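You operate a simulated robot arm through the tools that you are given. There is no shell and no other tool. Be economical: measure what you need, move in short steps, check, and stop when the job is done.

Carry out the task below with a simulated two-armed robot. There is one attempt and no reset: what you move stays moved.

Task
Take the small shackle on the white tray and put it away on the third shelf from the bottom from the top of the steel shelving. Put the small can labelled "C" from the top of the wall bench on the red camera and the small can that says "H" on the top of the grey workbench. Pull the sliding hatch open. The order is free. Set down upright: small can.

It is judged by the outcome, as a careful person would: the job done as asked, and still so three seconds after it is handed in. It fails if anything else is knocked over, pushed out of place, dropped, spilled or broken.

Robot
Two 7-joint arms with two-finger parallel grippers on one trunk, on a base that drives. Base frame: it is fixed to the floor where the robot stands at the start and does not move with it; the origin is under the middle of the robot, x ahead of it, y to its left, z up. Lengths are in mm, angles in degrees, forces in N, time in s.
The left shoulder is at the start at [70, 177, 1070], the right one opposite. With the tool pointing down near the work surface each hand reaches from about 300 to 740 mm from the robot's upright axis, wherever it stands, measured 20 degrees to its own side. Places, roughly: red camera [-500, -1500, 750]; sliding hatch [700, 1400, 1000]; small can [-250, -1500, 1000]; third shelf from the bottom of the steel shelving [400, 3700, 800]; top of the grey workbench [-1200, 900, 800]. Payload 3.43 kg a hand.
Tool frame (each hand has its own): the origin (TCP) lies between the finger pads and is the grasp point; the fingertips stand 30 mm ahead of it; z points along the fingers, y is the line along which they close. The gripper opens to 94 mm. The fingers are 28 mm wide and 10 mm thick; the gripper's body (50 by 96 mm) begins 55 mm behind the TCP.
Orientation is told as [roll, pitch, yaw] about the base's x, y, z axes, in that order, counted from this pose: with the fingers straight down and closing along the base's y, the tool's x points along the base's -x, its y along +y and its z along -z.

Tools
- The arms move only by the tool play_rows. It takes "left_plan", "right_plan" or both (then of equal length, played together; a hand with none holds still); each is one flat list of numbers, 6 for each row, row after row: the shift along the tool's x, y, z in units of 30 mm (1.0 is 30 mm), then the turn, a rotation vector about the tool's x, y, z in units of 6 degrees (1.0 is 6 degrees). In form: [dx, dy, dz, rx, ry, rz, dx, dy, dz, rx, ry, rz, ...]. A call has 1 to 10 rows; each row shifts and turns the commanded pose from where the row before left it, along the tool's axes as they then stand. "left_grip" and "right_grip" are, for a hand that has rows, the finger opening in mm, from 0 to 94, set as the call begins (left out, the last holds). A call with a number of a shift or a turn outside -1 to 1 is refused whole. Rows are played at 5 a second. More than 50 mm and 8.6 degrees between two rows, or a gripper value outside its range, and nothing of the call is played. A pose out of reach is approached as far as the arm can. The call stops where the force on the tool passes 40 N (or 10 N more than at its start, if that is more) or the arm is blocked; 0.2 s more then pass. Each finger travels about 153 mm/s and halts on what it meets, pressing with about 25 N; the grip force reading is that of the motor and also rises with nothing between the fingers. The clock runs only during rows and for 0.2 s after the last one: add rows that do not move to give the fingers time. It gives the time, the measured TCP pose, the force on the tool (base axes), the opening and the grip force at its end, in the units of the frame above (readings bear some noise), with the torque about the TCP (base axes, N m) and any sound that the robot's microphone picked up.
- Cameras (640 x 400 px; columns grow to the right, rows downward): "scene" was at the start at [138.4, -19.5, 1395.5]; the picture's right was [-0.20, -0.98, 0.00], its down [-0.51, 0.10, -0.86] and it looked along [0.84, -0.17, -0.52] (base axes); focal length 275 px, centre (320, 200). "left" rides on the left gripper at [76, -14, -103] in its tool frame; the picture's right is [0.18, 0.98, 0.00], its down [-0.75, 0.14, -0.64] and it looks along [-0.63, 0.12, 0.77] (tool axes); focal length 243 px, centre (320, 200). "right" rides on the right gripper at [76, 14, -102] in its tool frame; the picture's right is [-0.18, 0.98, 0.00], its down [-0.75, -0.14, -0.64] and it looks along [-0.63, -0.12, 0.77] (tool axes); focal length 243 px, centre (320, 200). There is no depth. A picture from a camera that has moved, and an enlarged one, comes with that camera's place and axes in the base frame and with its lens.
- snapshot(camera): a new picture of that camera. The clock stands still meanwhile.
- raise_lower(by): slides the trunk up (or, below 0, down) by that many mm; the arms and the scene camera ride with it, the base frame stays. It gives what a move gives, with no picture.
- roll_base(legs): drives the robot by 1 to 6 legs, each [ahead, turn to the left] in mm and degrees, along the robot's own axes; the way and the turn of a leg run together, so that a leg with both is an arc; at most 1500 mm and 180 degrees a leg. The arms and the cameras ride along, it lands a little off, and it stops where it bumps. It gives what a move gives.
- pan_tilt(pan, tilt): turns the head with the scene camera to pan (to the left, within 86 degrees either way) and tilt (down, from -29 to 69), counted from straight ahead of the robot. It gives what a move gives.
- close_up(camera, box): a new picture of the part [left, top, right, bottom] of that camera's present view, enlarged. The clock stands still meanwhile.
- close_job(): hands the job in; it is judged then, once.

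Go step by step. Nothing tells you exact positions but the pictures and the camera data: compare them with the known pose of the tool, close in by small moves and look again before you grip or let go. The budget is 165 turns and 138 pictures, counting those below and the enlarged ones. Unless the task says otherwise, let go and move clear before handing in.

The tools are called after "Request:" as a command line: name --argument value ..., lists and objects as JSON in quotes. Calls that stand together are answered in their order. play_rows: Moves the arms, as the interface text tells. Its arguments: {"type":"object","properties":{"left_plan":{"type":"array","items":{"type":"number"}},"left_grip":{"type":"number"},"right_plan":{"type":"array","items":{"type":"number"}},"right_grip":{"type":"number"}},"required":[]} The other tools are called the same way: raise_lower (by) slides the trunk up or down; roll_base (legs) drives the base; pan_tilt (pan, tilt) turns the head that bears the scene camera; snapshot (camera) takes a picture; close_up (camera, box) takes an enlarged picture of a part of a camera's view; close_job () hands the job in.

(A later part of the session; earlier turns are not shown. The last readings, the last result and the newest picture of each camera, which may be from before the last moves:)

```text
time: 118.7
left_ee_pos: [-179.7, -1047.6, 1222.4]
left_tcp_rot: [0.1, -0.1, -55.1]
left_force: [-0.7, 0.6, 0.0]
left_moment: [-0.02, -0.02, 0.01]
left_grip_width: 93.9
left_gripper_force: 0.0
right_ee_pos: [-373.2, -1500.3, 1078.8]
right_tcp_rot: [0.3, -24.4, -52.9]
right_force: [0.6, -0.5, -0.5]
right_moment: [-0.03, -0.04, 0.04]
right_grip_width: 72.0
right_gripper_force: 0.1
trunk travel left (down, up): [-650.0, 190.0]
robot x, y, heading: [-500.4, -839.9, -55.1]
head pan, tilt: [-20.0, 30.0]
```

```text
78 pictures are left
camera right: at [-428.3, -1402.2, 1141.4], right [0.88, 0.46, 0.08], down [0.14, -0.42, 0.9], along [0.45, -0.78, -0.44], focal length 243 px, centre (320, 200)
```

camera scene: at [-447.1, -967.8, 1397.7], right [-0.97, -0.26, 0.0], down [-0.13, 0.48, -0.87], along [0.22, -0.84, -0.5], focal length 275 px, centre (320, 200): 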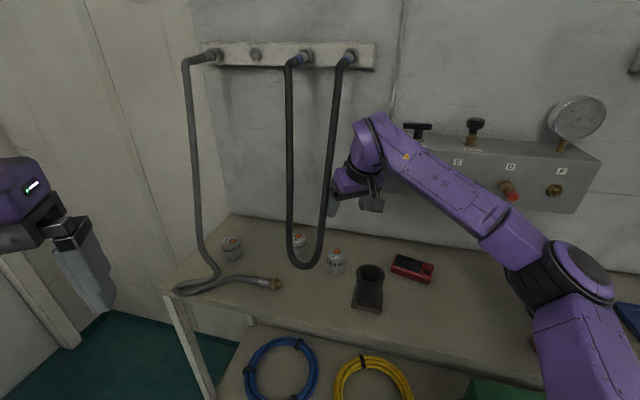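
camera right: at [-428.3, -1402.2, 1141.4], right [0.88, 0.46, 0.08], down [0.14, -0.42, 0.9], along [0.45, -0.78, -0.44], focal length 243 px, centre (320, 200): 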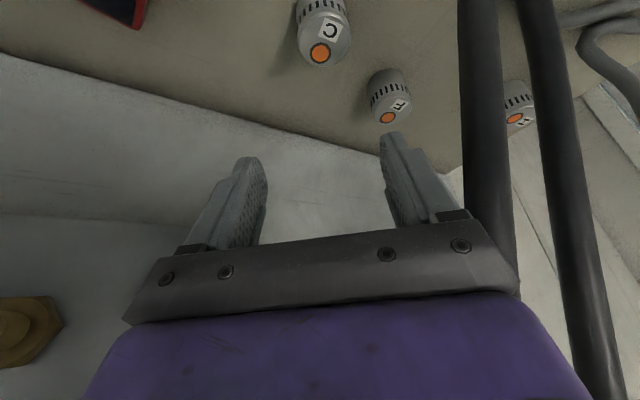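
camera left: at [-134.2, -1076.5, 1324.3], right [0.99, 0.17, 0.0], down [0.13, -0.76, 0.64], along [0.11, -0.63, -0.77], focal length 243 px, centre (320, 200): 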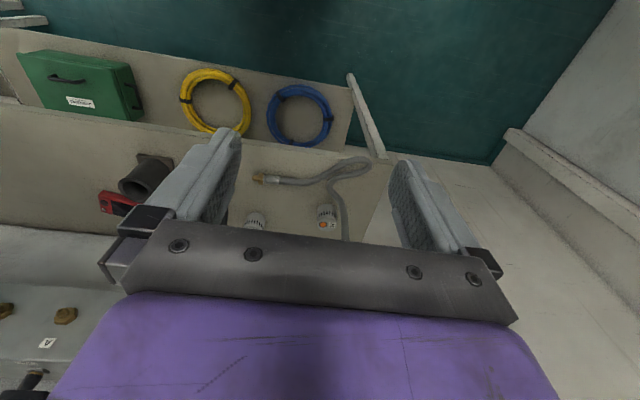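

The hose is now clear. I descend toward C.

Request:
play_rows --right_plan '[0.35, 0.155, 0.99, 0, 0, 0, 0.35, 0.155, 0.99, 0, 0, 0, 0.35, 0.155, 0.99, 0, 0, 0]'

Request:
snapshot --camera "right"

Request:
snapshot --camera "scene"

```text
time: 119.5
left_ee_pos: [-177.8, -1049.5, 1222.2]
left_tcp_rot: [0.0, 0.0, -55.1]
left_force: [0.1, -0.1, 0.0]
left_moment: [0.03, 0.0, -0.04]
left_grip_width: 94.0
left_gripper_force: 0.0
right_ee_pos: [-356.6, -1498.2, 982.9]
right_tcp_rot: [0.2, -24.2, -52.8]
right_force: [-0.4, -0.4, 0.3]
right_moment: [0.04, 0.0, 0.03]
right_grip_width: 71.8
right_gripper_force: 0.1
trunk travel left (down, up): [-650.0, 190.0]
robot x, y, heading: [-495.7, -840.6, -54.8]
head pan, tilt: [-20.0, 30.0]
```

```text
77 pictures are left
camera right: at [-411.7, -1400.8, 1046.3], right [0.88, 0.46, 0.08], down [0.14, -0.43, 0.89], along [0.45, -0.78, -0.44], focal length 243 px, centre (320, 200)
```

right: 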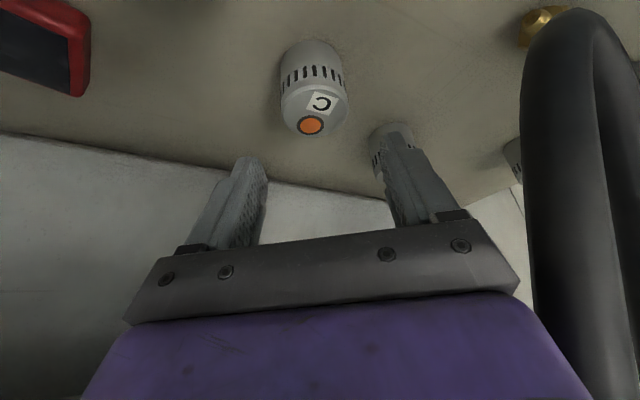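

```text
76 pictures are left
camera scene: at [-445.4, -969.7, 1397.4], right [-0.97, -0.26, 0.0], down [-0.13, 0.48, -0.87], along [0.22, -0.84, -0.5], focal length 275 px, centre (320, 200)
```

scene: 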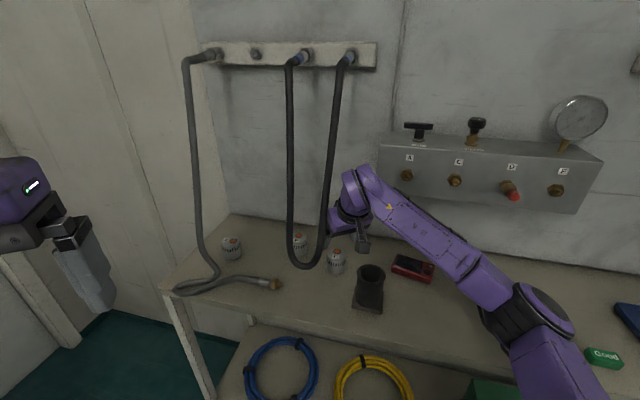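

C lines up between the fingers. I lower around it, then check.

Request:
play_rows --right_plan '[0.56, 0.065, 0.81, 0, 0, 0, 0.56, 0.065, 0.81, 0, 0, 0]'

Request:
snapshot --camera "right"

Request:
close_up --camera "scene" --box '[260, 150, 420, 310]'

```text
time: 120.1
left_ee_pos: [-176.8, -1049.3, 1222.4]
left_tcp_rot: [0.0, -0.1, -55.1]
left_force: [0.5, 0.4, -0.5]
left_moment: [0.03, -0.03, -0.01]
left_grip_width: 93.8
left_gripper_force: 0.1
right_ee_pos: [-358.9, -1486.8, 925.5]
right_tcp_rot: [0.3, -24.2, -52.8]
right_force: [-0.4, -0.4, -0.4]
right_moment: [-0.03, 0.05, -0.01]
right_grip_width: 72.0
right_gripper_force: 0.0
trunk travel left (down, up): [-650.0, 190.0]
robot x, y, heading: [-497.2, -840.3, -55.1]
head pan, tilt: [-20.0, 30.0]
```

```text
75 pictures are left
camera right: at [-415.1, -1389.1, 989.1], right [0.88, 0.46, 0.08], down [0.14, -0.43, 0.89], along [0.45, -0.78, -0.44], focal length 243 px, centre (320, 200)
```

right: 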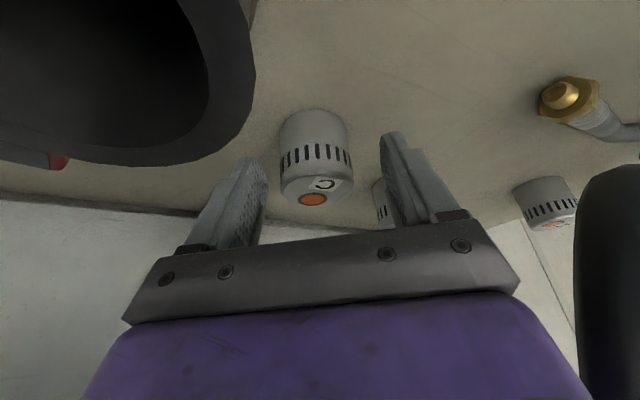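

```text
2.50 times, centred on (340, 230) of scene
camera zoom: at [-445.9, -969.3, 1397.5], right [-0.97, -0.26, 0.0], down [-0.13, 0.48, -0.87], along [0.22, -0.84, -0.5], focal length 687 px, centre (270, 125)
```

zoom: 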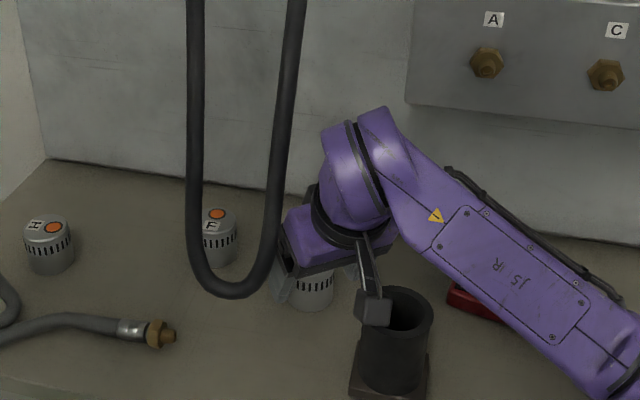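

C sits about 10 mm nearer the robot than the grip centre, so I shift horizontally and then close.

Request:
play_rows --right_plan '[0.43, -0.12, -0.19, 0, 0, 0, 0, 0, 0, 0, 0, 0]'

Request:
play_rows --right_plan '[0, 0, 0, 0, 0, 0, 0, 0, 0, 0, 0, 0, 0, 0, 0, 0, 0, 0]' --right_grip 0

Request:
snapshot --camera "right"

```text
time: 120.7
left_ee_pos: [-178.0, -1048.9, 1222.7]
left_tcp_rot: [0.0, 0.1, -55.1]
left_force: [-0.7, 0.4, 0.3]
left_moment: [0.0, 0.03, 0.0]
left_grip_width: 93.9
left_gripper_force: 0.0
right_ee_pos: [-369.7, -1478.5, 925.0]
right_tcp_rot: [0.2, -24.1, -52.8]
right_force: [-0.8, -0.3, 0.7]
right_moment: [0.01, -0.01, 0.02]
right_grip_width: 71.9
right_gripper_force: 0.1
trunk travel left (down, up): [-650.0, 190.0]
robot x, y, heading: [-498.8, -840.5, -55.0]
head pan, tilt: [-20.0, 30.0]
```

```text
time: 121.5
left_ee_pos: [-177.8, -1048.7, 1222.6]
left_tcp_rot: [0.0, 0.0, -55.1]
left_force: [1.2, 0.2, 0.0]
left_moment: [-0.02, 0.0, -0.01]
left_grip_width: 94.0
left_gripper_force: 0.0
right_ee_pos: [-371.4, -1479.5, 924.7]
right_tcp_rot: [0.3, -24.2, -52.8]
right_force: [-0.4, -0.3, -1.1]
right_moment: [-0.01, -0.01, 0.06]
right_grip_width: 0.0
right_gripper_force: 24.9
trunk travel left (down, up): [-650.0, 190.0]
robot x, y, heading: [-500.2, -840.0, -54.8]
head pan, tilt: [-20.0, 30.0]
```

```text
73 pictures are left
camera right: at [-426.5, -1380.8, 988.9], right [0.88, 0.46, 0.08], down [0.14, -0.43, 0.89], along [0.45, -0.78, -0.44], focal length 243 px, centre (320, 200)
```

right: 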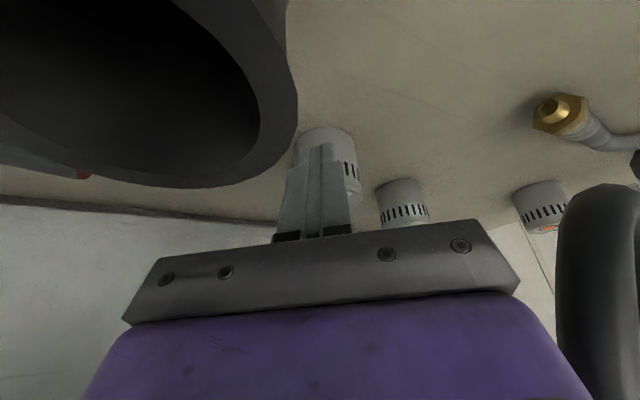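

The fingers closed on nothing: re-triangulating from the hand camera views, C is really at about [-339, -1529] with its top at z≈899 (bench ≈845). I reopen, rise, reduce the tilt a little and move forward above it.

Request:
play_rows --right_plan '[-0.48, 0, -1, 0, 0, 0, 0, 0, -0.3, 0, 1, 0, -0.93, -0.07, 0.31, 0, 0, 0, -0.93, -0.07, 0.31, 0, 0, 0, 0, 0, 0, 0, 0, 0]' --right_grip 74

Request:
snapshot --camera "right"

Request:
close_up --camera "scene" --box '[260, 150, 420, 310]'

```text
time: 122.7
left_ee_pos: [-178.2, -1048.4, 1223.1]
left_tcp_rot: [0.0, 0.0, -55.1]
left_force: [0.3, -0.4, 0.2]
left_moment: [0.05, -0.03, -0.01]
left_grip_width: 94.0
left_gripper_force: 0.1
right_ee_pos: [-339.5, -1524.4, 967.9]
right_tcp_rot: [0.2, -18.2, -52.9]
right_force: [0.3, 0.3, -0.3]
right_moment: [0.02, -0.01, -0.03]
right_grip_width: 74.1
right_gripper_force: 0.1
trunk travel left (down, up): [-650.0, 190.0]
robot x, y, heading: [-497.0, -838.0, -55.4]
head pan, tilt: [-20.0, 30.0]
```

```text
72 pictures are left
camera right: at [-391.0, -1433.2, 1041.5], right [0.89, 0.46, 0.06], down [0.2, -0.5, 0.84], along [0.42, -0.74, -0.53], focal length 243 px, centre (320, 200)
```

right: 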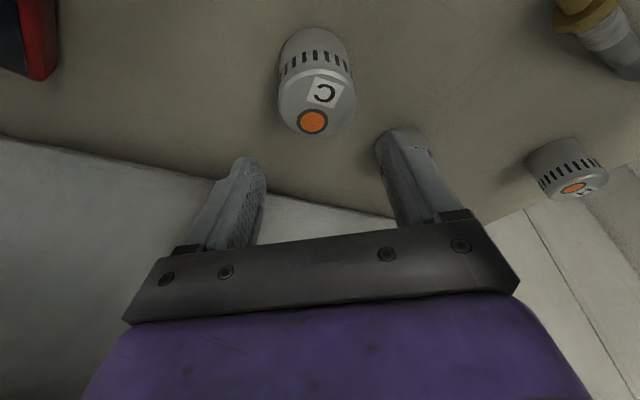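

```text
2.50 times, centred on (340, 230) of scene
camera zoom: at [-446.4, -968.7, 1397.5], right [-0.97, -0.26, 0.0], down [-0.13, 0.48, -0.87], along [0.22, -0.84, -0.5], focal length 687 px, centre (270, 125)
```

zoom: 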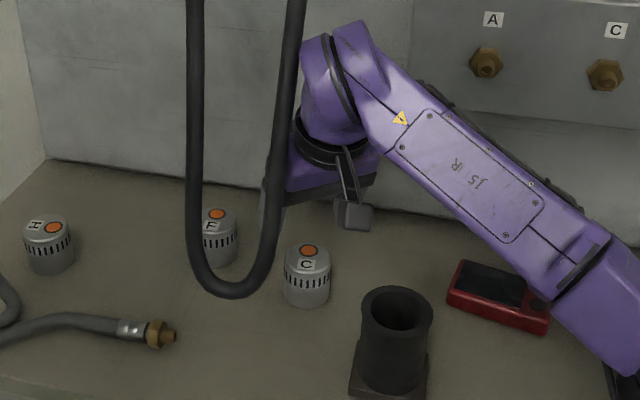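

C is now centred below the hand. I descend straight 63 mm and look.

Request:
play_rows --right_plan '[0.33, 0.05, 1, 0, 0, 0, 0.33, 0, 1, 0, 0, 0, 0, 0, 0, 0, 0, 0]'

Request:
snapshot --camera "right"

Request:
close_up --camera "scene" --box '[260, 150, 420, 310]'

```text
time: 123.5
left_ee_pos: [-176.9, -1049.0, 1222.6]
left_tcp_rot: [0.0, -0.1, -55.2]
left_force: [0.2, -0.3, -0.5]
left_moment: [-0.01, 0.01, -0.02]
left_grip_width: 94.0
left_gripper_force: 0.0
right_ee_pos: [-339.1, -1525.0, 904.8]
right_tcp_rot: [0.3, -18.3, -52.8]
right_force: [0.2, -0.1, -0.2]
right_moment: [0.0, 0.0, 0.03]
right_grip_width: 74.1
right_gripper_force: 0.2
trunk travel left (down, up): [-650.0, 190.0]
robot x, y, heading: [-493.7, -838.1, -55.0]
head pan, tilt: [-20.0, 30.0]
```

```text
70 pictures are left
camera right: at [-389.9, -1432.8, 979.2], right [0.89, 0.46, 0.06], down [0.2, -0.5, 0.84], along [0.42, -0.74, -0.53], focal length 243 px, centre (320, 200)
```

right: 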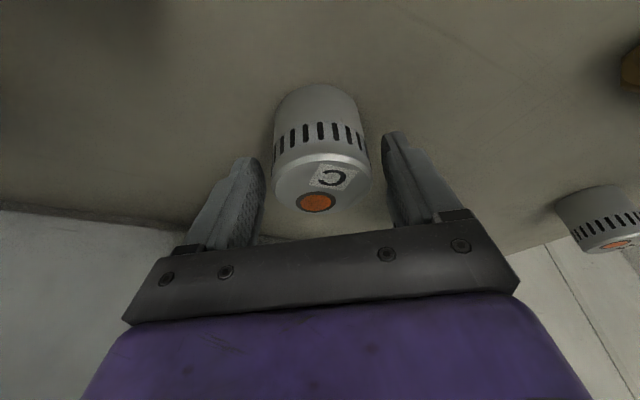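

```text
2.50 times, centred on (340, 230) of scene
camera zoom: at [-445.5, -968.4, 1397.5], right [-0.97, -0.26, 0.0], down [-0.13, 0.48, -0.87], along [0.22, -0.84, -0.5], focal length 687 px, centre (270, 125)
```

zoom: 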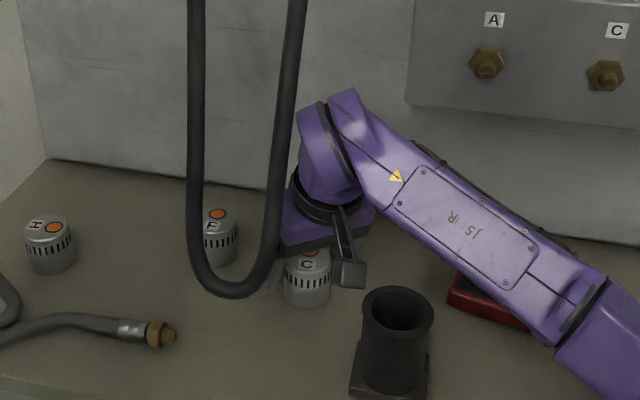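

C is centred between the fingers with about 28 mm of overlap. I close.

Request:
play_rows --right_plan '[0, 0, 0, 0, 0, 0, 0, 0, 0, 0, 0, 0, 0, 0, 0, 0, 0, 0]' --right_grip 30

Request:
snapshot --camera "right"

```text
time: 124.3
left_ee_pos: [-178.4, -1048.9, 1222.4]
left_tcp_rot: [0.0, 0.1, -55.2]
left_force: [0.0, 0.0, -0.2]
left_moment: [0.01, -0.02, 0.01]
left_grip_width: 93.7
left_gripper_force: 0.0
right_ee_pos: [-338.3, -1525.0, 904.1]
right_tcp_rot: [0.2, -18.2, -52.8]
right_force: [0.3, -0.5, 0.3]
right_moment: [0.05, 0.03, -0.01]
right_grip_width: 52.1
right_gripper_force: 25.0
trunk travel left (down, up): [-650.0, 190.0]
robot x, y, heading: [-499.7, -843.4, -55.2]
head pan, tilt: [-20.0, 30.0]
```

```text
68 pictures are left
camera right: at [-390.0, -1433.0, 979.3], right [0.89, 0.46, 0.06], down [0.2, -0.5, 0.84], along [0.42, -0.74, -0.53], focal length 243 px, centre (320, 200)
```

right: 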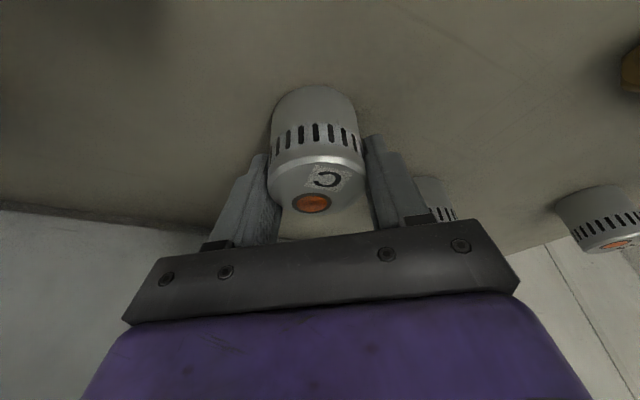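

C is gripped (52 mm). I lift it away from the hose.

Request:
play_rows --right_plan '[-0.312, 0, -0.95, 0, 0, 0, 0.02, -0.2, -0.99, 0, 0, 0, 0.02, -0.2, -0.99, 0, 0, 0, 0.02, -0.2, -0.99, 0, 0, 0, 0.02, -0.2, -0.99, 0, 0, 0, 0.02, -0.2, -0.99, 0, 0, 0]'

Request:
snapshot --camera "scene"

```text
time: 125.7
left_ee_pos: [-177.7, -1047.8, 1222.6]
left_tcp_rot: [0.0, -0.1, -55.1]
left_force: [0.1, -0.3, 0.3]
left_moment: [-0.01, 0.04, 0.01]
left_grip_width: 94.2
left_gripper_force: 0.1
right_ee_pos: [-391.3, -1503.3, 1073.5]
right_tcp_rot: [0.2, -18.2, -52.7]
right_force: [0.2, -0.2, -0.1]
right_moment: [-0.02, 0.02, 0.01]
right_grip_width: 52.2
right_gripper_force: 24.8
trunk travel left (down, up): [-650.0, 190.0]
robot x, y, heading: [-497.6, -841.0, -55.0]
head pan, tilt: [-20.0, 30.0]
```

```text
67 pictures are left
camera scene: at [-446.1, -968.2, 1397.5], right [-0.97, -0.26, 0.0], down [-0.13, 0.48, -0.87], along [0.22, -0.84, -0.5], focal length 275 px, centre (320, 200)
```

scene: 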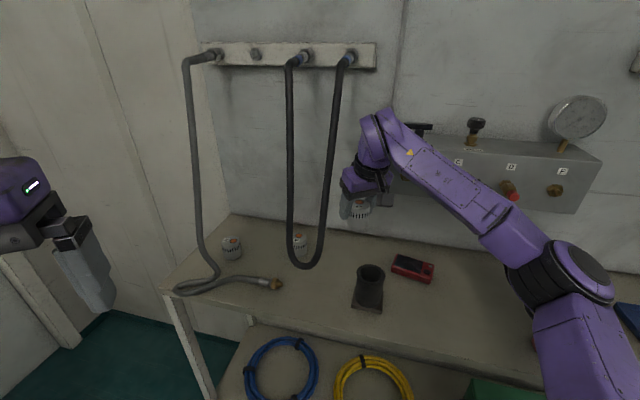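

A simple 18-degree base turn to the right brings the can near the red camera. I do that and look down with the right camera.

Request:
roll_base --legs '[[0, -15]]'

Request:
snapshot --camera "right"

Request:
snapshot --camera "scene"

```text
time: 127.0
left_ee_pos: [-242.2, -1123.4, 1222.0]
left_tcp_rot: [-0.1, 0.0, -70.0]
left_force: [-0.3, -0.1, -0.1]
left_moment: [0.0, 0.01, 0.02]
left_grip_width: 94.0
left_gripper_force: 0.0
right_ee_pos: [-565.3, -1509.7, 1073.4]
right_tcp_rot: [0.2, -18.2, -67.6]
right_force: [-1.2, -1.2, -0.8]
right_moment: [0.0, 0.01, -0.02]
right_grip_width: 52.1
right_gripper_force: 25.4
trunk travel left (down, up): [-650.0, 190.0]
robot x, y, heading: [-494.6, -837.9, -69.9]
head pan, tilt: [-20.0, 30.0]
```

```text
66 pictures are left
camera right: at [-591.2, -1406.6, 1147.6], right [0.98, 0.21, 0.06], down [0.06, -0.53, 0.84], along [0.21, -0.82, -0.53], focal length 243 px, centre (320, 200)
```

right: 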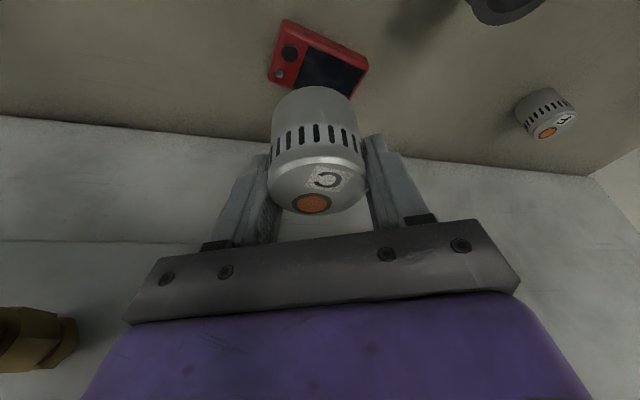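

```text
65 pictures are left
camera scene: at [-480.2, -977.9, 1397.5], right [-1.0, 0.0, 0.0], down [0.0, 0.5, -0.87], along [0.0, -0.87, -0.5], focal length 275 px, centre (320, 200)
```

scene: 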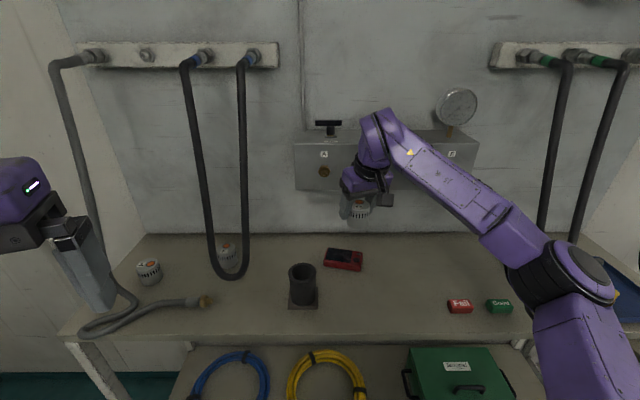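

Bench is about z=857, so the camera's top is near z≈886 with screen centre about [-533, -1555]. I move over it, staying about 55 mm above.

Request:
play_rows --right_plan '[-0.2, 0.11, 0.79, 0, 0, 0, -0.2, 0.11, 0.79, 0, 0, 0, -0.2, 0.11, 0.79, 0, 0, 0, -0.2, 0.11, 0.79, 0, 0, 0]'

Request:
snapshot --camera "right"

Request:
close_up --camera "scene" --box '[270, 170, 450, 310]'

```text
time: 128.1
left_ee_pos: [-243.5, -1116.7, 1225.8]
left_tcp_rot: [-0.2, -0.4, -69.9]
left_force: [0.4, 0.2, 0.7]
left_moment: [-0.03, -0.02, 0.03]
left_grip_width: 93.8
left_gripper_force: 0.0
right_ee_pos: [-532.9, -1542.7, 995.4]
right_tcp_rot: [0.5, -18.1, -67.7]
right_force: [-6.5, 25.0, 1.4]
right_moment: [-2.23, -0.53, -0.34]
right_grip_width: 51.7
right_gripper_force: 25.1
trunk travel left (down, up): [-650.0, 190.0]
robot x, y, heading: [-498.1, -836.7, -70.0]
head pan, tilt: [-20.0, 30.0]
stopped in row 4 (right hand): the force on the tool passed its limit (the readings are from after the stop); the commanded pose is now the measured one
```

```text
64 pictures are left
camera right: at [-558.8, -1440.8, 1070.0], right [0.97, 0.21, 0.07], down [0.06, -0.53, 0.84], along [0.22, -0.82, -0.53], focal length 243 px, centre (320, 200)
```

right: 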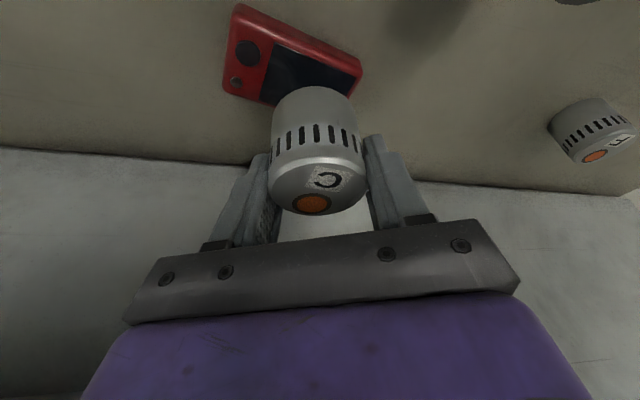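

```text
2.86 times, centred on (360, 240) of scene
camera zoom: at [-482.9, -969.3, 1398.2], right [-1.0, 0.0, 0.0], down [0.0, 0.49, -0.87], along [0.0, -0.87, -0.49], focal length 785 px, centre (206, 86)
```

zoom: 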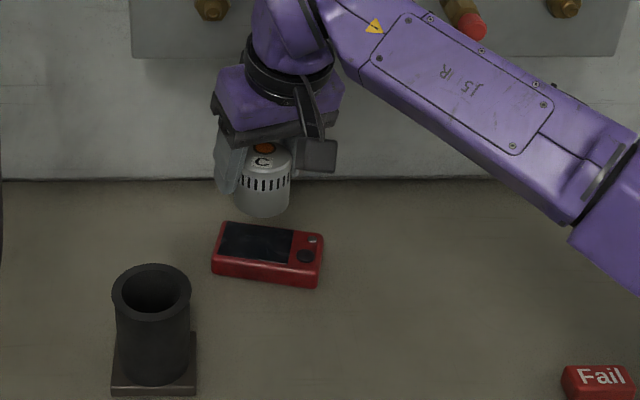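

The wrist brushed the gauge box; nothing seems displaced. The camera's screen centre re-triangulates to about [-533, -1534, 912]. I back off 9 mm, which also aligns the can.

Request:
play_rows --right_plan '[0.27, 0.11, -0.09, 0, 0, 0, 0, 0, 0, 0, 0, 0]'

Request:
snapshot --camera "scene"

```text
time: 128.7
left_ee_pos: [-243.0, -1122.0, 1223.5]
left_tcp_rot: [0.0, 0.0, -69.8]
left_force: [0.5, 0.2, 0.8]
left_moment: [0.0, 0.0, -0.04]
left_grip_width: 94.1
left_gripper_force: 0.1
right_ee_pos: [-532.0, -1538.3, 991.2]
right_tcp_rot: [0.4, -17.9, -67.6]
right_force: [0.0, 0.4, -1.5]
right_moment: [-0.01, -0.01, 0.0]
right_grip_width: 52.0
right_gripper_force: 25.3
trunk travel left (down, up): [-650.0, 190.0]
robot x, y, heading: [-495.9, -841.6, -70.0]
head pan, tilt: [-20.0, 30.0]
```

```text
62 pictures are left
camera scene: at [-481.1, -975.4, 1397.7], right [-1.0, 0.0, 0.0], down [0.0, 0.5, -0.87], along [0.0, -0.87, -0.5], focal length 275 px, centre (320, 200)
```

scene: 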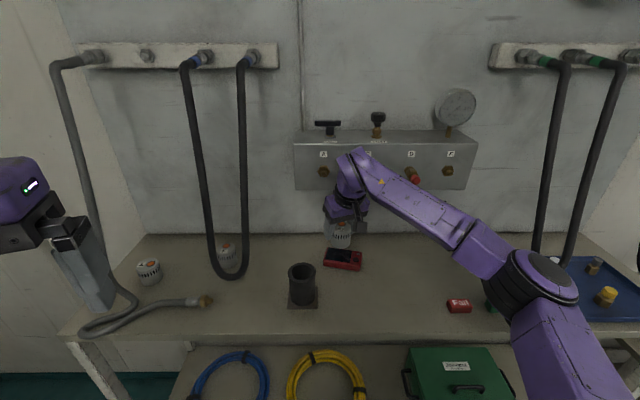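

Contact is expected near TCP z≈930. I descend to about 945 and check alignment.

Request:
play_rows --right_plan '[0.295, 0.025, 0.71, 0, 0, 0, 0.295, 0.025, 0.71, 0, 0, 0]'

Request:
snapshot --camera "right"

Request:
close_up --camera "scene" --box '[290, 190, 400, 290]'

```text
time: 129.2
left_ee_pos: [-242.6, -1123.1, 1222.3]
left_tcp_rot: [0.1, 0.0, -69.9]
left_force: [0.1, -0.4, 0.4]
left_moment: [0.0, -0.01, 0.03]
left_grip_width: 94.1
left_gripper_force: 0.1
right_ee_pos: [-531.1, -1535.0, 945.8]
right_tcp_rot: [0.5, -18.0, -67.7]
right_force: [1.2, -0.1, -1.0]
right_moment: [-0.04, -0.04, 0.0]
right_grip_width: 51.8
right_gripper_force: 24.4
trunk travel left (down, up): [-650.0, 190.0]
robot x, y, heading: [-498.0, -840.7, -69.8]
head pan, tilt: [-20.0, 30.0]
```

```text
61 pictures are left
camera right: at [-557.2, -1433.5, 1020.7], right [0.97, 0.21, 0.06], down [0.06, -0.54, 0.84], along [0.21, -0.82, -0.54], focal length 243 px, centre (320, 200)
```

right: 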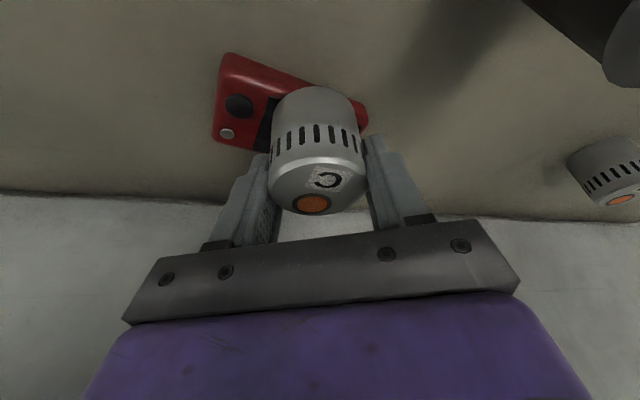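

```text
4.00 times, centred on (345, 240) of scene
camera zoom: at [-481.0, -977.6, 1397.5], right [-1.0, 0.0, 0.0], down [0.0, 0.5, -0.87], along [0.0, -0.87, -0.5], focal length 1099 px, centre (220, 40)
```

zoom: 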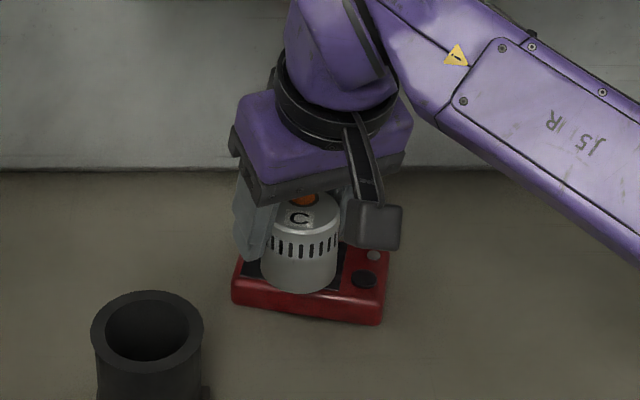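

By the consistent hand-camera measure the screen centre is nearer [-530, -1556], camera top about z 875, while the can base is now at 896. I go slightly down, then forward 14 mm.

Request:
play_rows --right_plan '[0.08, 0, 0.22, 0, 0, 0, -0.38, -0.13, 0.12, 0, 0, 0, 0, 0, 0, 0, 0, 0]'

Request:
snapshot --camera "right"

Request:
close_up --camera "scene" --box '[290, 190, 400, 290]'

```text
time: 130.1
left_ee_pos: [-242.5, -1123.2, 1222.1]
left_tcp_rot: [0.0, 0.0, -69.9]
left_force: [-0.5, 0.2, 0.5]
left_moment: [0.03, 0.01, 0.02]
left_grip_width: 94.0
left_gripper_force: 0.1
right_ee_pos: [-530.1, -1547.8, 938.1]
right_tcp_rot: [0.4, -17.8, -67.7]
right_force: [0.6, -0.9, -1.0]
right_moment: [0.03, 0.0, 0.01]
right_grip_width: 51.8
right_gripper_force: 24.9
trunk travel left (down, up): [-650.0, 190.0]
robot x, y, heading: [-498.7, -839.2, -69.9]
head pan, tilt: [-20.0, 30.0]
```

```text
59 pictures are left
camera right: at [-556.5, -1445.5, 1012.9], right [0.97, 0.21, 0.06], down [0.06, -0.54, 0.84], along [0.21, -0.82, -0.54], focal length 243 px, centre (320, 200)
```

right: 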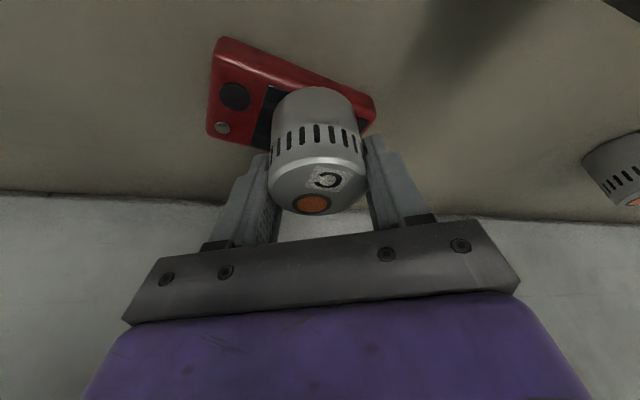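

```text
4.00 times, centred on (345, 240) of scene
camera zoom: at [-481.0, -977.2, 1397.5], right [-1.0, 0.0, 0.0], down [0.0, 0.5, -0.87], along [0.0, -0.87, -0.5], focal length 1099 px, centre (220, 40)
```

zoom: 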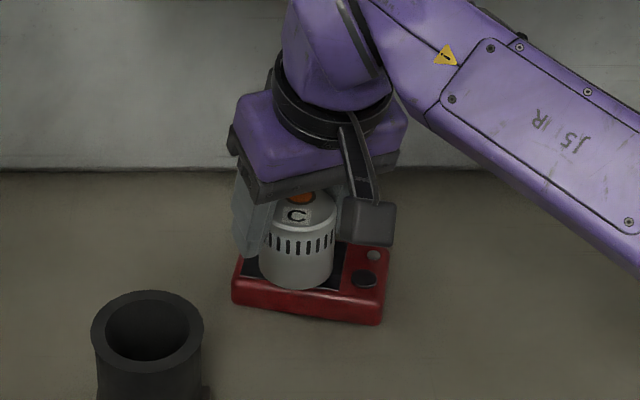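

Close to the surface. I lower 7 mm, nudge 8 mm farther onto the camera, and check the force.

Request:
play_rows --right_plan '[0.07, 0, 0.22, 0, 0, 0, -0.24, -0.09, 0.08, 0, 0, 0, 0, 0, 0, 0, 0, 0]'

Request:
snapshot --camera "right"

```text
time: 130.8
left_ee_pos: [-242.2, -1122.7, 1221.2]
left_tcp_rot: [0.1, 0.0, -69.9]
left_force: [0.7, -0.1, -0.4]
left_moment: [0.02, -0.04, 0.0]
left_grip_width: 94.2
left_gripper_force: 0.1
right_ee_pos: [-529.4, -1557.0, 930.7]
right_tcp_rot: [0.5, -17.8, -67.7]
right_force: [-0.4, -0.2, -1.6]
right_moment: [-0.05, 0.03, -0.04]
right_grip_width: 51.9
right_gripper_force: 24.9
trunk travel left (down, up): [-650.0, 190.0]
robot x, y, heading: [-496.4, -840.5, -69.9]
head pan, tilt: [-20.0, 30.0]
```

```text
57 pictures are left
camera right: at [-556.2, -1454.9, 1006.4], right [0.97, 0.21, 0.06], down [0.06, -0.54, 0.84], along [0.21, -0.82, -0.54], focal length 243 px, centre (320, 200)
```

right: 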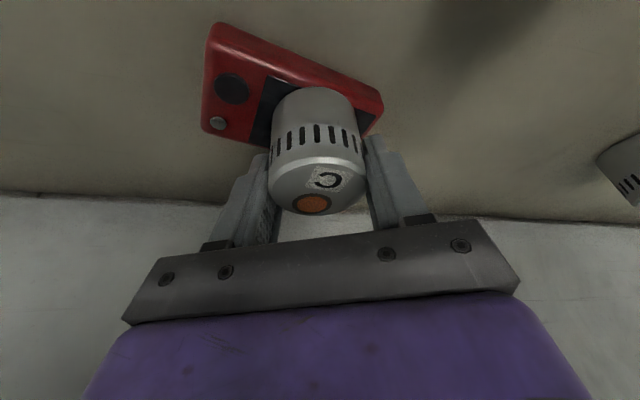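

The can is over the screen. I lower in small trunk steps until contact.

Request:
raise_lower --by -4

Request:
raise_lower --by -3

```text
time: 131.4
left_ee_pos: [-241.8, -1121.9, 1216.9]
left_tcp_rot: [-0.1, -0.1, -69.9]
left_force: [0.3, 0.2, 0.0]
left_moment: [0.0, 0.0, 0.05]
left_grip_width: 94.2
left_gripper_force: 0.1
right_ee_pos: [-529.9, -1555.7, 929.4]
right_tcp_rot: [0.5, -18.0, -67.7]
right_force: [0.5, -1.7, 6.3]
right_moment: [-0.14, 0.07, 0.01]
right_grip_width: 52.0
right_gripper_force: 25.3
trunk travel left (down, up): [-646.0, 194.0]
robot x, y, heading: [-497.3, -837.7, -70.2]
head pan, tilt: [-20.0, 30.0]
```

```text
time: 131.9
left_ee_pos: [-242.5, -1120.8, 1215.9]
left_tcp_rot: [0.0, -0.2, -69.8]
left_force: [-0.5, -0.3, -0.3]
left_moment: [0.02, -0.01, -0.02]
left_grip_width: 94.1
left_gripper_force: 0.1
right_ee_pos: [-529.7, -1555.9, 926.7]
right_tcp_rot: [0.5, -18.0, -67.7]
right_force: [-0.8, -1.5, 16.4]
right_moment: [0.05, 0.03, 0.09]
right_grip_width: 51.6
right_gripper_force: 24.5
trunk travel left (down, up): [-643.0, 197.0]
robot x, y, heading: [-498.5, -838.0, -70.1]
head pan, tilt: [-20.0, 30.0]
```

Contact (16 N). I ease up 2 mm and inspect before releasing.

Request:
raise_lower --by 2

Request:
close_up --camera "scene" --box '[290, 190, 400, 290]'

```text
time: 132.4
left_ee_pos: [-242.2, -1121.1, 1217.6]
left_tcp_rot: [0.0, -0.1, -69.8]
left_force: [-0.5, -0.6, 0.5]
left_moment: [0.0, -0.02, 0.02]
left_grip_width: 94.2
left_gripper_force: 0.2
right_ee_pos: [-529.2, -1555.7, 926.8]
right_tcp_rot: [0.4, -17.9, -67.6]
right_force: [0.0, 1.2, 9.6]
right_moment: [-0.05, -0.02, 0.0]
right_grip_width: 51.5
right_gripper_force: 25.6
trunk travel left (down, up): [-645.0, 195.0]
robot x, y, heading: [-499.2, -837.6, -70.2]
head pan, tilt: [-20.0, 30.0]
```

```text
4.00 times, centred on (345, 240) of scene
camera zoom: at [-481.0, -975.3, 1392.6], right [-1.0, 0.0, 0.0], down [0.0, 0.5, -0.87], along [0.0, -0.87, -0.5], focal length 1099 px, centre (220, 40)
```

zoom: 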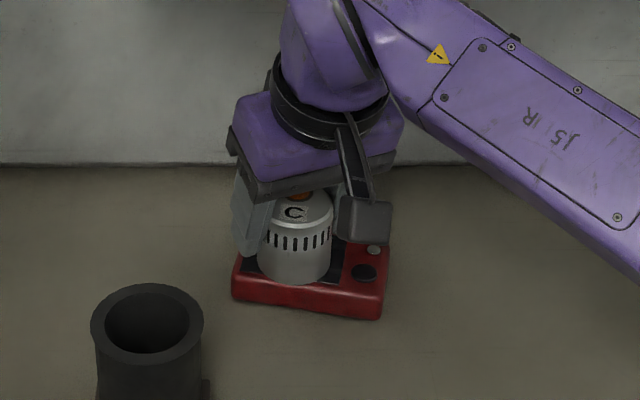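

The can stands upright on the camera. I release.

Request:
play_rows --right_plan '[0, 0, 0, 0, 0, 0, 0, 0, 0, 0, 0, 0]' --right_grip 72

Request:
snapshot --camera "right"

```text
time: 133.0
left_ee_pos: [-242.8, -1122.4, 1218.3]
left_tcp_rot: [0.0, 0.1, -69.9]
left_force: [0.6, 0.9, -0.7]
left_moment: [-0.03, 0.02, -0.02]
left_grip_width: 94.2
left_gripper_force: 0.0
right_ee_pos: [-529.5, -1555.3, 926.5]
right_tcp_rot: [0.5, -17.8, -67.7]
right_force: [0.2, -0.3, -0.1]
right_moment: [0.01, 0.0, 0.0]
right_grip_width: 71.8
right_gripper_force: 0.1
trunk travel left (down, up): [-645.0, 195.0]
robot x, y, heading: [-500.0, -841.1, -70.3]
head pan, tilt: [-20.0, 30.0]
```

```text
55 pictures are left
camera right: at [-555.8, -1454.4, 1001.4], right [0.97, 0.21, 0.06], down [0.06, -0.54, 0.84], along [0.21, -0.82, -0.54], focal length 243 px, centre (320, 200)
```

right: 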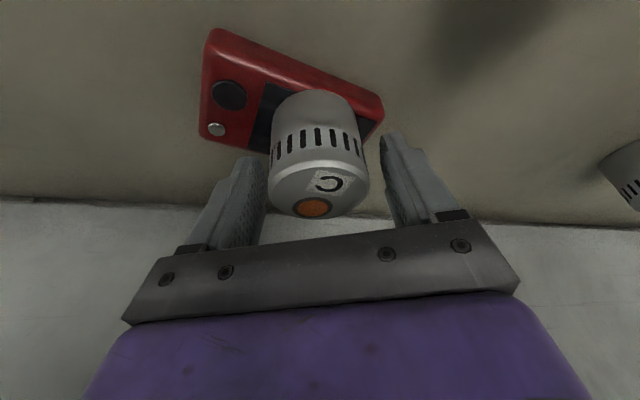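

Released cleanly. I retract back and up, away from the can and the box.

Request:
play_rows --right_plan '[0.64, 0, -0.73, 0, 0, 0, 0.64, 0, -0.73, 0, 0, 0, 0.64, 0, -0.73, 0, 0, 0, 0.64, 0, -0.73, 0, 0, 0, 0.3, 0, -0.9, 0, 0, 0, 0.3, 0, -0.9, 0, 0, 0]'

Request:
snapshot --camera "scene"

```text
time: 134.4
left_ee_pos: [-243.0, -1120.9, 1217.3]
left_tcp_rot: [0.0, 0.0, -69.9]
left_force: [-0.3, 0.5, 0.8]
left_moment: [-0.04, 0.0, 0.02]
left_grip_width: 94.2
left_gripper_force: 0.0
right_ee_pos: [-582.7, -1431.1, 1033.3]
right_tcp_rot: [0.4, -17.9, -67.7]
right_force: [0.0, -0.7, 0.4]
right_moment: [0.0, 0.02, -0.03]
right_grip_width: 72.1
right_gripper_force: 0.1
trunk travel left (down, up): [-645.0, 195.0]
robot x, y, heading: [-497.4, -839.3, -70.0]
head pan, tilt: [-20.0, 30.0]
```

```text
54 pictures are left
camera scene: at [-481.2, -976.2, 1392.6], right [-1.0, 0.0, 0.0], down [0.0, 0.5, -0.87], along [0.0, -0.87, -0.5], focal length 275 px, centre (320, 200)
```

scene: 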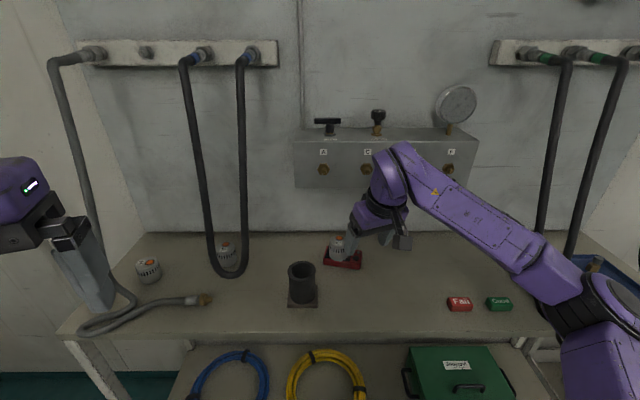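

C stands on the camera. Now H: I look closer at it and the grey hose next to it.

Request:
pan_tilt --pan 20 --tilt 35

Request:
close_up --camera "scene" --box '[200, 60, 480, 260]'

Request:
snapshot --camera "left"

```text
time: 135.5
left_ee_pos: [-242.4, -1122.5, 1218.1]
left_tcp_rot: [-0.1, -0.1, -69.9]
left_force: [-0.4, -0.7, 0.5]
left_moment: [0.02, -0.02, 0.03]
left_grip_width: 94.0
left_gripper_force: 0.0
right_ee_pos: [-581.0, -1432.5, 1032.7]
right_tcp_rot: [0.4, -17.7, -67.7]
right_force: [-0.1, -0.2, -0.2]
right_moment: [0.02, -0.02, 0.03]
right_grip_width: 72.2
right_gripper_force: 0.0
trunk travel left (down, up): [-645.0, 195.0]
robot x, y, heading: [-497.3, -838.0, -69.9]
head pan, tilt: [20.0, 35.0]
```

```text
2.00 times, centred on (340, 160) of scene
camera zoom: at [-424.4, -954.3, 1384.7], right [-0.77, -0.64, 0.0], down [-0.37, 0.44, -0.82], along [0.53, -0.63, -0.57], focal length 550 px, centre (280, 280)
```

zoom: 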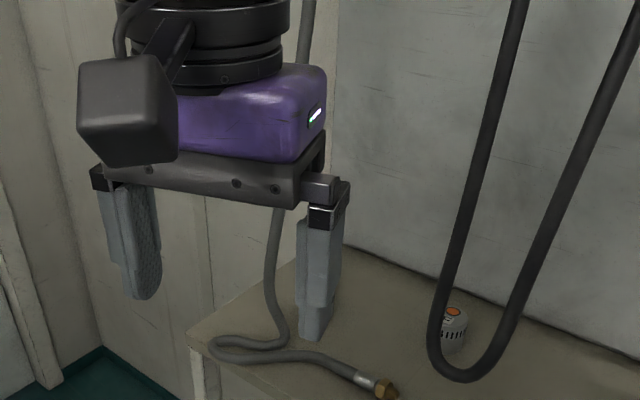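

```text
52 pictures are left
camera left: at [-281.4, -1054.9, 1319.6], right [0.86, 0.51, 0.0], down [0.39, -0.66, 0.64], along [0.33, -0.55, -0.77], focal length 243 px, centre (320, 200)
```

left: 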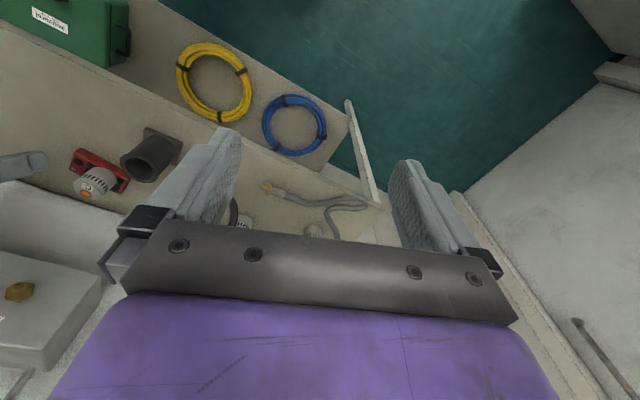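

H sits behind the grey hose in a similar way. I retract the right hand, swivel it by 28 degrees so the wrist will lean right, and drive round to face H.

Request:
play_rows --right_plan '[0.64, 0, -0.73, 0, 0, 0, 0.64, 0, -0.73, 0, 0, 0, 0.64, 0, -0.73, 0, 0, 0, 0.64, 0, -0.73, 0, 0, 0, 0, 0, 0, -0.289, 0, -0.888, 0, 0, 0, -0.289, 0, -0.888, 0, 0, 0, -0.289, 0, -0.888, 0, 0, 0, -0.289, 0, -0.888, 0, 0, 0, -0.289, 0, -0.888]'

Request:
roll_base --legs '[[-350, 0], [0, 70], [388, 0], [0, -65]]'

Request:
pan_tilt --pan -15 --tilt 30

Request:
snapshot --camera "scene"

```text
time: 137.5
left_ee_pos: [-243.1, -1122.5, 1218.2]
left_tcp_rot: [0.0, 0.0, -69.9]
left_force: [0.6, -0.5, -0.2]
left_moment: [-0.02, -0.03, -0.01]
left_grip_width: 94.1
left_gripper_force: 0.2
right_ee_pos: [-621.0, -1340.4, 1091.7]
right_tcp_rot: [0.5, -18.1, -39.7]
right_force: [0.0, -0.2, 0.2]
right_moment: [-0.01, -0.02, -0.03]
right_grip_width: 71.9
right_gripper_force: 0.1
trunk travel left (down, up): [-645.0, 195.0]
robot x, y, heading: [-498.6, -840.1, -70.0]
head pan, tilt: [20.0, 35.0]
```

```text
time: 147.7
left_ee_pos: [59.3, -763.1, 1217.4]
left_tcp_rot: [0.0, 0.1, -63.6]
left_force: [-0.1, -0.4, 0.2]
left_moment: [0.0, 0.02, -0.02]
left_grip_width: 94.0
left_gripper_force: 0.2
right_ee_pos: [-293.2, -1021.2, 1092.8]
right_tcp_rot: [0.5, -18.1, -33.4]
right_force: [-0.4, 0.2, -0.2]
right_moment: [-0.03, 0.02, -0.02]
right_grip_width: 72.0
right_gripper_force: 0.1
trunk travel left (down, up): [-645.0, 195.0]
robot x, y, heading: [-226.5, -511.0, -63.8]
head pan, tilt: [20.0, 35.0]
```

```text
time: 148.7
left_ee_pos: [59.0, -762.6, 1217.5]
left_tcp_rot: [0.0, 0.1, -63.7]
left_force: [-0.7, -0.2, 0.1]
left_moment: [-0.01, 0.0, -0.02]
left_grip_width: 93.9
left_gripper_force: 0.0
right_ee_pos: [-293.5, -1021.1, 1091.5]
right_tcp_rot: [0.5, -18.0, -33.4]
right_force: [0.1, 0.4, -0.3]
right_moment: [-0.02, 0.02, 0.0]
right_grip_width: 71.9
right_gripper_force: 0.0
trunk travel left (down, up): [-645.0, 195.0]
robot x, y, heading: [-225.7, -508.2, -63.9]
head pan, tilt: [-15.0, 30.0]
```

```text
51 pictures are left
camera scene: at [-186.9, -643.4, 1392.5], right [-0.98, -0.2, 0.0], down [-0.1, 0.49, -0.87], along [0.17, -0.85, -0.5], focal length 275 px, centre (320, 200)
```

scene: 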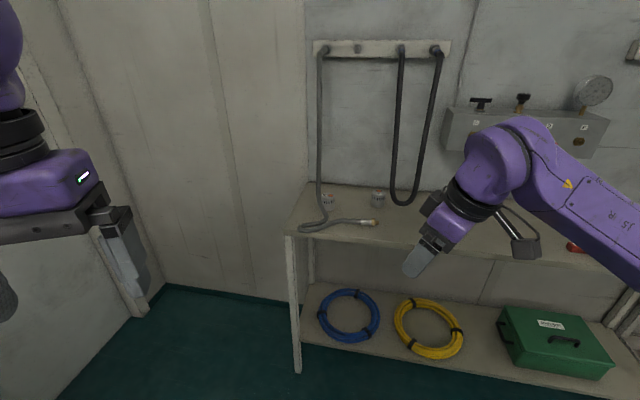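

Request:
close_up --camera "scene" --box '[280, 30, 480, 240]'

Request:
roll_base --legs '[[250, 0]]'

Request:
close_up --camera "scene" --box '[180, 80, 420, 290]'

Request:
snapshot --camera "right"

```text
1.90 times, centred on (380, 135) of scene
camera zoom: at [-186.9, -643.4, 1392.5], right [-0.98, -0.2, 0.0], down [-0.1, 0.49, -0.87], along [0.17, -0.85, -0.5], focal length 523 px, centre (206, 324)
```

zoom: 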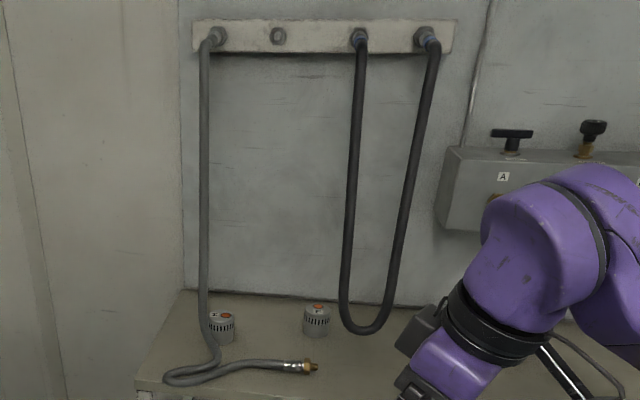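

```text
time: 150.5
left_ee_pos: [170.1, -980.1, 1217.2]
left_tcp_rot: [0.0, 0.0, -63.1]
left_force: [0.3, 0.7, -0.2]
left_moment: [-0.01, -0.01, 0.02]
left_grip_width: 94.0
left_gripper_force: 0.2
right_ee_pos: [-179.5, -1241.5, 1091.3]
right_tcp_rot: [0.5, -18.1, -32.9]
right_force: [-0.5, -0.1, -0.3]
right_moment: [-0.03, 0.01, 0.01]
right_grip_width: 72.1
right_gripper_force: 0.1
trunk travel left (down, up): [-645.0, 195.0]
robot x, y, heading: [-116.2, -726.0, -63.0]
head pan, tilt: [-15.0, 30.0]
```

```text
1.90 times, centred on (300, 185) of scene
camera zoom: at [-76.0, -862.7, 1392.5], right [-0.98, -0.2, 0.0], down [-0.1, 0.49, -0.87], along [0.18, -0.85, -0.5], focal length 523 px, centre (358, 229)
```

zoom: 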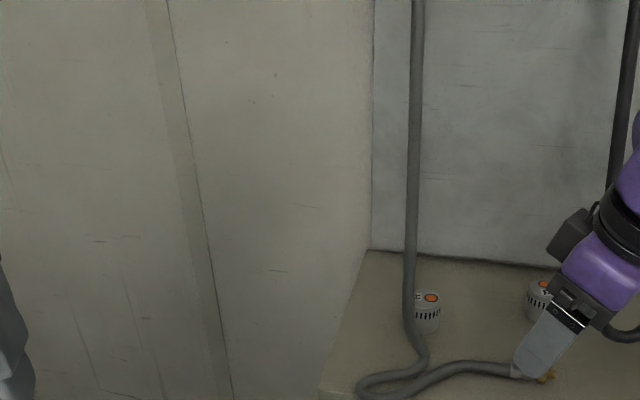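

```text
48 pictures are left
camera right: at [-258.6, -1173.1, 1166.8], right [0.68, 0.73, 0.06], down [0.36, -0.4, 0.84], along [0.64, -0.55, -0.53], focal length 243 px, centre (320, 200)
```

right: 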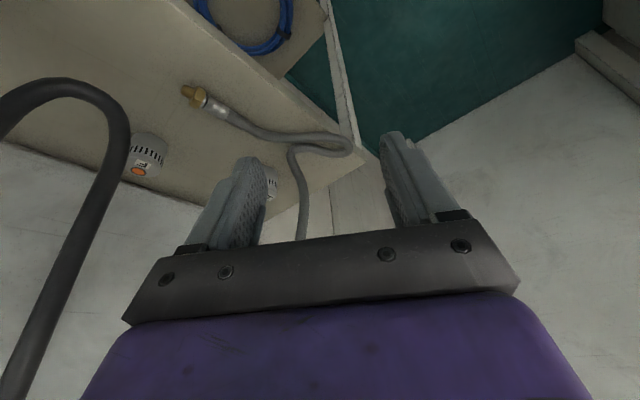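

H is at about [-47, -1511], top z≈899; the grey hose passes some 75 mm in front-left of it. I drive 110 mm further, tilt a bit more and move to a point right-front of H.

Request:
roll_base --legs '[[110, 0]]'

Request:
play_rows --right_plan '[0, 0, 0, 0, -1, 0, -0.4, -0.75, 0.45, 0, 0, 0, -0.4, -0.75, 0.45, 0, 0, 0, -0.4, -0.75, 0.45, 0, 0, 0]'

Request:
snapshot --camera "right"

Request:
snapshot --camera "scene"

```text
time: 151.7
left_ee_pos: [220.9, -1080.4, 1217.4]
left_tcp_rot: [0.0, -0.2, -63.1]
left_force: [-0.1, -0.8, 0.1]
left_moment: [0.0, 0.01, 0.01]
left_grip_width: 93.8
left_gripper_force: 0.1
right_ee_pos: [-128.3, -1341.2, 1091.3]
right_tcp_rot: [0.4, -18.2, -32.8]
right_force: [0.8, 0.0, 0.6]
right_moment: [-0.01, -0.03, -0.03]
right_grip_width: 71.7
right_gripper_force: 0.1
trunk travel left (down, up): [-645.0, 195.0]
robot x, y, heading: [-68.7, -827.3, -62.9]
head pan, tilt: [-15.0, 30.0]
```

```text
time: 152.7
left_ee_pos: [220.4, -1079.7, 1217.9]
left_tcp_rot: [-0.1, 0.1, -63.2]
left_force: [0.5, 0.5, 0.6]
left_moment: [-0.04, -0.01, 0.0]
left_grip_width: 93.8
left_gripper_force: 0.0
right_ee_pos: [-124.1, -1426.1, 1068.5]
right_tcp_rot: [0.5, -24.2, -32.9]
right_force: [0.5, -0.5, 0.6]
right_moment: [-0.02, -0.03, -0.02]
right_grip_width: 71.7
right_gripper_force: 0.0
trunk travel left (down, up): [-645.0, 195.0]
robot x, y, heading: [-67.6, -825.9, -63.2]
head pan, tilt: [-15.0, 30.0]
```

```text
47 pictures are left
camera right: at [-209.5, -1353.0, 1132.1], right [0.67, 0.74, 0.08], down [0.28, -0.35, 0.89], along [0.69, -0.58, -0.44], focal length 243 px, centre (320, 200)
```

right: 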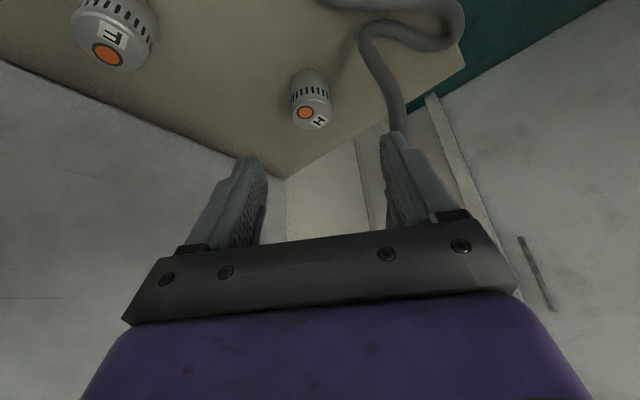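

```text
46 pictures are left
camera scene: at [-25.7, -963.1, 1392.4], right [-0.98, -0.21, 0.0], down [-0.1, 0.49, -0.87], along [0.18, -0.85, -0.5], focal length 275 px, centre (320, 200)
```

scene: 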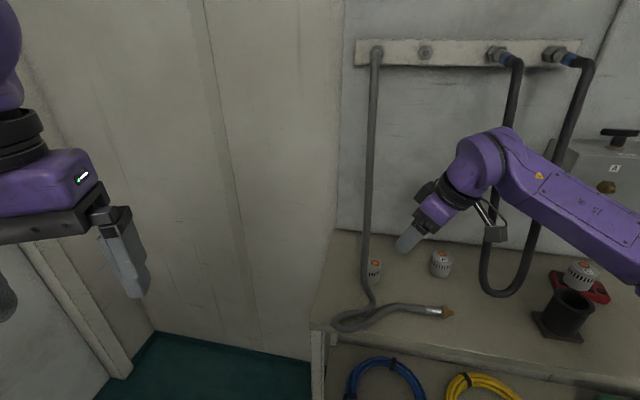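

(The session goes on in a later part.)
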